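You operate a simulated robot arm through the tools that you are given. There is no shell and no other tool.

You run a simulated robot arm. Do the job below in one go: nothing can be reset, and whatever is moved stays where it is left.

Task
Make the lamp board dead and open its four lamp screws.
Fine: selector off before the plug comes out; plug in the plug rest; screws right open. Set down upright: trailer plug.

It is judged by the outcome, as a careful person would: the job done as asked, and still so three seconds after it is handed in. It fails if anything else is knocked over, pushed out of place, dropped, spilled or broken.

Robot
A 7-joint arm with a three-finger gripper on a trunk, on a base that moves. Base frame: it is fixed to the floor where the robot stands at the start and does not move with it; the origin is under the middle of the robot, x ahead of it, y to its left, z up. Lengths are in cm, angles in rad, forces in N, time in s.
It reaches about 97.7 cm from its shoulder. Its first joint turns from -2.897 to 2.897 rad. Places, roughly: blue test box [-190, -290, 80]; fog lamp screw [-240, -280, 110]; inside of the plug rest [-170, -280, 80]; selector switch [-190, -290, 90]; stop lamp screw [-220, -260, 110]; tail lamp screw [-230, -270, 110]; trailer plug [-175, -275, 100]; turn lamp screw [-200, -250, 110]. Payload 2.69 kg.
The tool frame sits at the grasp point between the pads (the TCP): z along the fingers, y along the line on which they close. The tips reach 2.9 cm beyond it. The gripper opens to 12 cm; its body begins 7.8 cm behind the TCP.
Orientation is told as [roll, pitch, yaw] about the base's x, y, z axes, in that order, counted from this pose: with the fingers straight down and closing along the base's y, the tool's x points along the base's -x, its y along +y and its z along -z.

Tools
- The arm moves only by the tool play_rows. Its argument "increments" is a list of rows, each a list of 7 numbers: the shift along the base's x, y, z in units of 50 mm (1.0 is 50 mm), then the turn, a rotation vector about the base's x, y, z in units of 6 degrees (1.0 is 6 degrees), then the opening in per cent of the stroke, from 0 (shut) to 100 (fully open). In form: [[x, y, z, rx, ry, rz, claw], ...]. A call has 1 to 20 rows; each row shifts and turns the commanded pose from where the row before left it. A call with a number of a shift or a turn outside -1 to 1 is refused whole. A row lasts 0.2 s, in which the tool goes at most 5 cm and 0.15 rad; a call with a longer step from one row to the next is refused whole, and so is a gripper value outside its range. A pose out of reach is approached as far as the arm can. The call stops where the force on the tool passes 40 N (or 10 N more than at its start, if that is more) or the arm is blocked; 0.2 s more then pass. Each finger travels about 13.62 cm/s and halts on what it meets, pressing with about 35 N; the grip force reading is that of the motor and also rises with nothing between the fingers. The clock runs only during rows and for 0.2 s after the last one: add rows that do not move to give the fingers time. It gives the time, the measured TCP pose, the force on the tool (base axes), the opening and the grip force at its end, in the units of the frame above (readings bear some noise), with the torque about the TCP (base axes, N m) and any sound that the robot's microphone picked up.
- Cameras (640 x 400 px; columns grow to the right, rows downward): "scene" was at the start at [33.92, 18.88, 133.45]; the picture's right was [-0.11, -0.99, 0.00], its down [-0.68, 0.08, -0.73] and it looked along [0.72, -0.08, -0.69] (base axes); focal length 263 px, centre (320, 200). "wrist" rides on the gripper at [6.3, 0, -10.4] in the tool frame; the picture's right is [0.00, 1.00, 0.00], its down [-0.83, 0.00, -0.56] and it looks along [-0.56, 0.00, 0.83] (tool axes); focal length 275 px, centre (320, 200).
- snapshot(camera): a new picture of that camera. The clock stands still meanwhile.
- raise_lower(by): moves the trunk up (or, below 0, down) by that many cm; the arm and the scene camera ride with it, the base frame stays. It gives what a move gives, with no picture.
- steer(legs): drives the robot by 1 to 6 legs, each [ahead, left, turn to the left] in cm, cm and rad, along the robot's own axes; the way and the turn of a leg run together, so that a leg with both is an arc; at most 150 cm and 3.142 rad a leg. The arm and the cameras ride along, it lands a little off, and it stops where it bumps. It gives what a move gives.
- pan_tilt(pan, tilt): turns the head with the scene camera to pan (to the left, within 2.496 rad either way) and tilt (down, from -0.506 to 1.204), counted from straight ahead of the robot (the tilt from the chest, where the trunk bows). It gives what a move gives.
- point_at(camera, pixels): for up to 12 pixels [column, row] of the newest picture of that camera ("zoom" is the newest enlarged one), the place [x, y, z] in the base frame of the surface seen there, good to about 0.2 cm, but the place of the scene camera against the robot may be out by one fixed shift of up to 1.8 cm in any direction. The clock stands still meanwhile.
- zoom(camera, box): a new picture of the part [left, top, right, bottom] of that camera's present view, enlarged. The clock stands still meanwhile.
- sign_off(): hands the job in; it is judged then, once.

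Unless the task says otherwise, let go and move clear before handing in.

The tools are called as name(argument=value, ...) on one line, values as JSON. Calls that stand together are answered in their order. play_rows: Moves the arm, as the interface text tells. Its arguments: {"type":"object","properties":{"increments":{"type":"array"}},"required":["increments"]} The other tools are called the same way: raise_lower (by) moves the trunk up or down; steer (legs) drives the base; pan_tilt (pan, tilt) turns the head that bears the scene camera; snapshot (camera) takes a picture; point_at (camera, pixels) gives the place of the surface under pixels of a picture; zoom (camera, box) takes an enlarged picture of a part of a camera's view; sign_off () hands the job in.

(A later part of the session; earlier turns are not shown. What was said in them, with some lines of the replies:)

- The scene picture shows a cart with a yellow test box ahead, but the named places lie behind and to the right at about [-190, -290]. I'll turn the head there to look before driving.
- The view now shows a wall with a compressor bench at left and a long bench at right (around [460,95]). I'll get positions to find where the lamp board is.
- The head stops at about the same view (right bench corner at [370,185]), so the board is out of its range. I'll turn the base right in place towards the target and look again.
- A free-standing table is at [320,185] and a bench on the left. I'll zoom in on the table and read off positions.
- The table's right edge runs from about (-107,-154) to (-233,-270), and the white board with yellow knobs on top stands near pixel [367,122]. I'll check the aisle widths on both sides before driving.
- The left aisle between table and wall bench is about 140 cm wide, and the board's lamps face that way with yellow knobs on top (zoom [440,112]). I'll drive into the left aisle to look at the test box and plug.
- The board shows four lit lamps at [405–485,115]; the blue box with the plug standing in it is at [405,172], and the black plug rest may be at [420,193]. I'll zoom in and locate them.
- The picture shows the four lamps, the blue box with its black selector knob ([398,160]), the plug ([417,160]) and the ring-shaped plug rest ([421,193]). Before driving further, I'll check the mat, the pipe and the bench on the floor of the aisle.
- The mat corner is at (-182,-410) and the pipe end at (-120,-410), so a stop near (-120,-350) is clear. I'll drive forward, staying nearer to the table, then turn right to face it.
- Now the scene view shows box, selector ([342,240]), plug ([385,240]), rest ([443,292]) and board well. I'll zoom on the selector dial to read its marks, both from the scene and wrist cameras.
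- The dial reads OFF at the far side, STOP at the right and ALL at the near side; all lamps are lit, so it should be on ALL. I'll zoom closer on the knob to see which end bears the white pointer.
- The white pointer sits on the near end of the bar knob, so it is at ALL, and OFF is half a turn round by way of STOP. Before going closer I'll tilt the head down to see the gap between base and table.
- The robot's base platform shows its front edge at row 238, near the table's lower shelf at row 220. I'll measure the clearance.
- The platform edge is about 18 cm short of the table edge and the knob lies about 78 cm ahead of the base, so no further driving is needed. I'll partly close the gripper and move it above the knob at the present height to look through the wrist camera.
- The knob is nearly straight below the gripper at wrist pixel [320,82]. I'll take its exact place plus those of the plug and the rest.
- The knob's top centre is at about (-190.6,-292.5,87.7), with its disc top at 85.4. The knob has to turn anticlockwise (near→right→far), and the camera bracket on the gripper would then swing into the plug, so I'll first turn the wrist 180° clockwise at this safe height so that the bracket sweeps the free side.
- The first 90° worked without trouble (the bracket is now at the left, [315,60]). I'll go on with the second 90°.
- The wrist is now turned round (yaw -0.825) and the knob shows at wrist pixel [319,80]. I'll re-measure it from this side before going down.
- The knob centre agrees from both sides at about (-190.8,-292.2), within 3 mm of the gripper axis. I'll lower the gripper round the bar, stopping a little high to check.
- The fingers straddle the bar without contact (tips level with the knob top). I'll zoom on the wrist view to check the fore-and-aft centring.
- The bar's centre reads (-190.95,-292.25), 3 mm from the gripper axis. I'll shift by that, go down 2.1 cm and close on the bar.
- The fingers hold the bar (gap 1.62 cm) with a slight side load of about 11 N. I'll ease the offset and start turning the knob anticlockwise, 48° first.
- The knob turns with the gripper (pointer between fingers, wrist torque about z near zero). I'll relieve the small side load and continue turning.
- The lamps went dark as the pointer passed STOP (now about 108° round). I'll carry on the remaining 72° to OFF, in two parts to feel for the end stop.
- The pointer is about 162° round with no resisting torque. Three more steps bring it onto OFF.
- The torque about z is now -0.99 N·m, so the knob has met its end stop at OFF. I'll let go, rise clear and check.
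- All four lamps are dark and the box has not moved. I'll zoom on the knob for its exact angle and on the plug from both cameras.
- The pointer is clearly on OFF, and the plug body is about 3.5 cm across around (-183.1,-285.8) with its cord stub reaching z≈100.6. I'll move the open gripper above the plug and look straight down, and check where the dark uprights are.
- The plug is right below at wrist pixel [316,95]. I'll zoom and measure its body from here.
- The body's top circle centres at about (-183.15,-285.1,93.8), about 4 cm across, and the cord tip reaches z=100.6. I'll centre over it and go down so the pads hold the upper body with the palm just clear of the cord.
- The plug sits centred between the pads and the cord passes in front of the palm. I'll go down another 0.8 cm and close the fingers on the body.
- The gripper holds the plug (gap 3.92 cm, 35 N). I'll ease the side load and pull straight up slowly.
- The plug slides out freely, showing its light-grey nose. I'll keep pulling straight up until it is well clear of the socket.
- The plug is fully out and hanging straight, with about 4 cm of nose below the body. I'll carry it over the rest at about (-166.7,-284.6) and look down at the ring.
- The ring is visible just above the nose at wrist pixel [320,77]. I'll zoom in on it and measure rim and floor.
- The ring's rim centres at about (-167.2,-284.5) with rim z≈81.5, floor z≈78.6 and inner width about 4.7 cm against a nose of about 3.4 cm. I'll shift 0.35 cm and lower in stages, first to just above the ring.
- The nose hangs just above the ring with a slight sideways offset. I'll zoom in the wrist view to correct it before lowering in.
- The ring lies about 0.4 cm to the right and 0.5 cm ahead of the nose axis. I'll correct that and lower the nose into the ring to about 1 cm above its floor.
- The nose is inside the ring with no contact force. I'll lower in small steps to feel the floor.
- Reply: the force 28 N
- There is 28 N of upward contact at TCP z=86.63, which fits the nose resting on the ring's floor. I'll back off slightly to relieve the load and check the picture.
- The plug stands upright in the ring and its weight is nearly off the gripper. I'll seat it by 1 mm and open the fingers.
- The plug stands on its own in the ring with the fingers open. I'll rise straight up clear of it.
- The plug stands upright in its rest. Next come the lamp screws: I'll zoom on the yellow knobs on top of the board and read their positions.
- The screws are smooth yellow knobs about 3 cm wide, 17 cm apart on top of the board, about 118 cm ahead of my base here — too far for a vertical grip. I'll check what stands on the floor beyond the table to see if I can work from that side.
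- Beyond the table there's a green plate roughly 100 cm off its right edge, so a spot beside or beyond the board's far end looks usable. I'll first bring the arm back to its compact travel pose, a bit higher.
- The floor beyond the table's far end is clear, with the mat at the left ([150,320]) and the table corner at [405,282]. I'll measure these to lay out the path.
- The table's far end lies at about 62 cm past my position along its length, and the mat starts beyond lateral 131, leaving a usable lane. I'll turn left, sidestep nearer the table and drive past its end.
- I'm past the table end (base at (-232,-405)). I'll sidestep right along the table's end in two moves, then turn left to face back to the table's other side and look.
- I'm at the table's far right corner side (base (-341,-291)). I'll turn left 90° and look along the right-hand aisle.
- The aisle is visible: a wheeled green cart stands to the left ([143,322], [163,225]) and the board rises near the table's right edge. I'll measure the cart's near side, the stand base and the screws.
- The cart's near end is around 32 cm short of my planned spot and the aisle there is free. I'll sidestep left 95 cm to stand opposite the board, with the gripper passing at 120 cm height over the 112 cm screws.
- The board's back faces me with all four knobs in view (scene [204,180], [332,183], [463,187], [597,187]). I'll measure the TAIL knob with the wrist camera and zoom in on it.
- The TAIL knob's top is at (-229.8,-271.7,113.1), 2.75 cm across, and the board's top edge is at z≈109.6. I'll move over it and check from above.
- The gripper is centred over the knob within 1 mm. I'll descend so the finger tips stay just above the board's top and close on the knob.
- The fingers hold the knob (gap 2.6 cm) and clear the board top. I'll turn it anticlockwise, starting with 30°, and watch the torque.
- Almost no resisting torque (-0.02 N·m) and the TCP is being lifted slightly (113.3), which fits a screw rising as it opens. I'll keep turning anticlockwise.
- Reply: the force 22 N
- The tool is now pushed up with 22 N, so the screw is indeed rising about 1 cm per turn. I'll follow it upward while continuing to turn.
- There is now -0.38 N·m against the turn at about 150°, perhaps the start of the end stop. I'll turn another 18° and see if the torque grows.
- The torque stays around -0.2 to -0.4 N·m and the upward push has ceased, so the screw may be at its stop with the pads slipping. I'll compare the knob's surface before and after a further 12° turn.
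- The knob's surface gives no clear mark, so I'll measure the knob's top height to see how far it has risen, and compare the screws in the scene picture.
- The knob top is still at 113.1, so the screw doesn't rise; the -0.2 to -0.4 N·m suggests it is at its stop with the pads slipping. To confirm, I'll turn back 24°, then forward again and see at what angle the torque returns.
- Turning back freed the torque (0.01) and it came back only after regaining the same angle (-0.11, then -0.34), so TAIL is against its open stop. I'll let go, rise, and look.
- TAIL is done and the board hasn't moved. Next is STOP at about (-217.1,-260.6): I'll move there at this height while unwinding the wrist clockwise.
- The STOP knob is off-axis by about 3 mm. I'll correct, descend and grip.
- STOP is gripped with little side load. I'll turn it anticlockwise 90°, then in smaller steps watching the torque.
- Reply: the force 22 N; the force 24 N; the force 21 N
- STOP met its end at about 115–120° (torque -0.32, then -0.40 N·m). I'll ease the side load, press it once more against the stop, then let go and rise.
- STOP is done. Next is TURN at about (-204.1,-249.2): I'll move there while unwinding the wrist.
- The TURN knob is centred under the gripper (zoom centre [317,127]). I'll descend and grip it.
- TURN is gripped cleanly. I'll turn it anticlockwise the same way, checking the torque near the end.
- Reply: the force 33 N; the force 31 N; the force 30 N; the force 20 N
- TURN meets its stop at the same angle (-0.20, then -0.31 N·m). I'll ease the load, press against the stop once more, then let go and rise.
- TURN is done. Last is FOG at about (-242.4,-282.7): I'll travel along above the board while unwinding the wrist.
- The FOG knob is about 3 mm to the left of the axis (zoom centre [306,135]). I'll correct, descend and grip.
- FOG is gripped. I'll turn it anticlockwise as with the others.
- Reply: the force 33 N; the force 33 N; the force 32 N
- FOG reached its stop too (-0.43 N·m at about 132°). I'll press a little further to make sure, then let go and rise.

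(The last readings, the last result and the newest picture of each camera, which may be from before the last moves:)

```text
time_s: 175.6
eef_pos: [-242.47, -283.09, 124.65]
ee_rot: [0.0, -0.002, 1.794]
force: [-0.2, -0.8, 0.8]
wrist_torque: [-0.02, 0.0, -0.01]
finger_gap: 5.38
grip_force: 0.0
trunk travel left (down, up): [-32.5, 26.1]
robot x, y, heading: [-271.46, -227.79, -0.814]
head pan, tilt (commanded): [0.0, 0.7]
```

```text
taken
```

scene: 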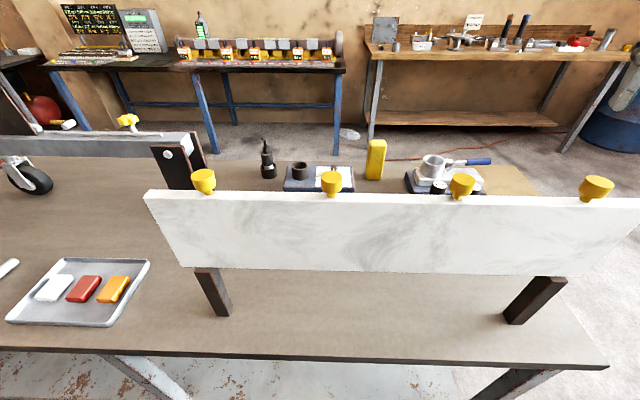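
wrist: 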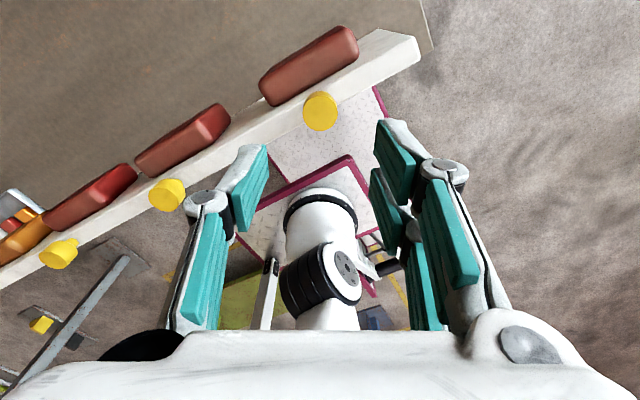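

All four screws are at their open stops and the plug still stands upright ([266,160]). I'll move the gripper clear of the board and check the plug, the selector and the screws once more.

play_rows(increments=[[0, 0, 0.8, 0, 0, 0, 45], [-0.4, 0.45, 0.2, 0, 0, 0, 45], [-0.4, 0.45, 0, 0, 0, 0, 45], [-0.4, 0.45, 0, 0, 0, 0, 45], [0, 0, 0, 0, 0, 0, 45]])

zoom(camera="scene", box=[240, 120, 400, 220])

zoom(camera="scene", box=[140, 140, 640, 400])

```text
time_s: 176.8
eef_pos: [-248.22, -276.37, 129.69]
ee_rot: [0.0, -0.003, 1.79]
force: [0.0, -0.2, -0.1]
wrist_torque: [0.05, 0.01, 0.0]
finger_gap: 5.41
grip_force: 0.1
trunk travel left (down, up): [-32.5, 26.1]
robot x, y, heading: [-271.63, -227.99, -0.816]
head pan, tilt (commanded): [0.0, 0.7]
```

```text
4.00 times, centred on (320, 170) of scene
```

zoom: 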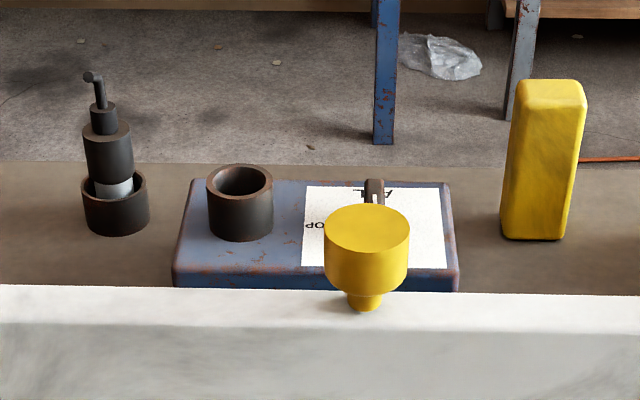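

```text
1.28 times, centred on (390, 270) of scene
```

zoom: 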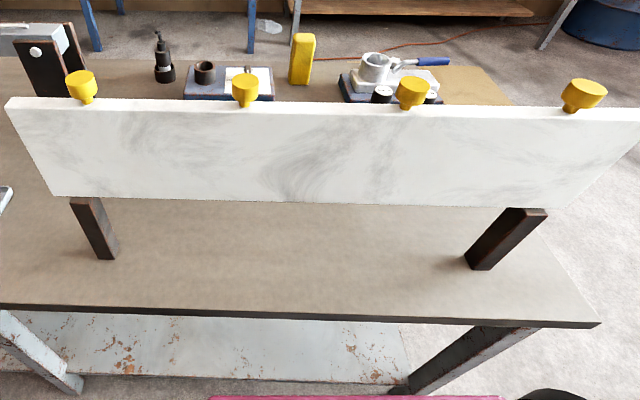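

The plug stands upright in its rest, the selector is on OFF, the lamps are dark, all four screws are at their open stops, and the gripper is empty and clear. I'll hand the job in.

sign_off()

```text
The job is handed in.
```

The lamp board is dead and all four lamp screws are turned fully open. I've handed the job in.

- **Selector:** I turned it from ALL to OFF, against its end stop, before touching the plug. All four lamps went dark.
- **Trailer plug:** I pulled it straight up out of the test box and set it upright in the plug rest. It was still standing there in the last picture.
- **Screws:** I turned FOG, TAIL, STOP and TURN anticlockwise to their end stops, about 120° each. The knobs carry no marks, so I judged "right open" by the torque at the stop. TAIL's stop I double-checked by turning back and forward again.
- **Surroundings:** Nothing bumped or fell, and nothing else looks moved in the final pictures. The gripper is empty and clear of the board.
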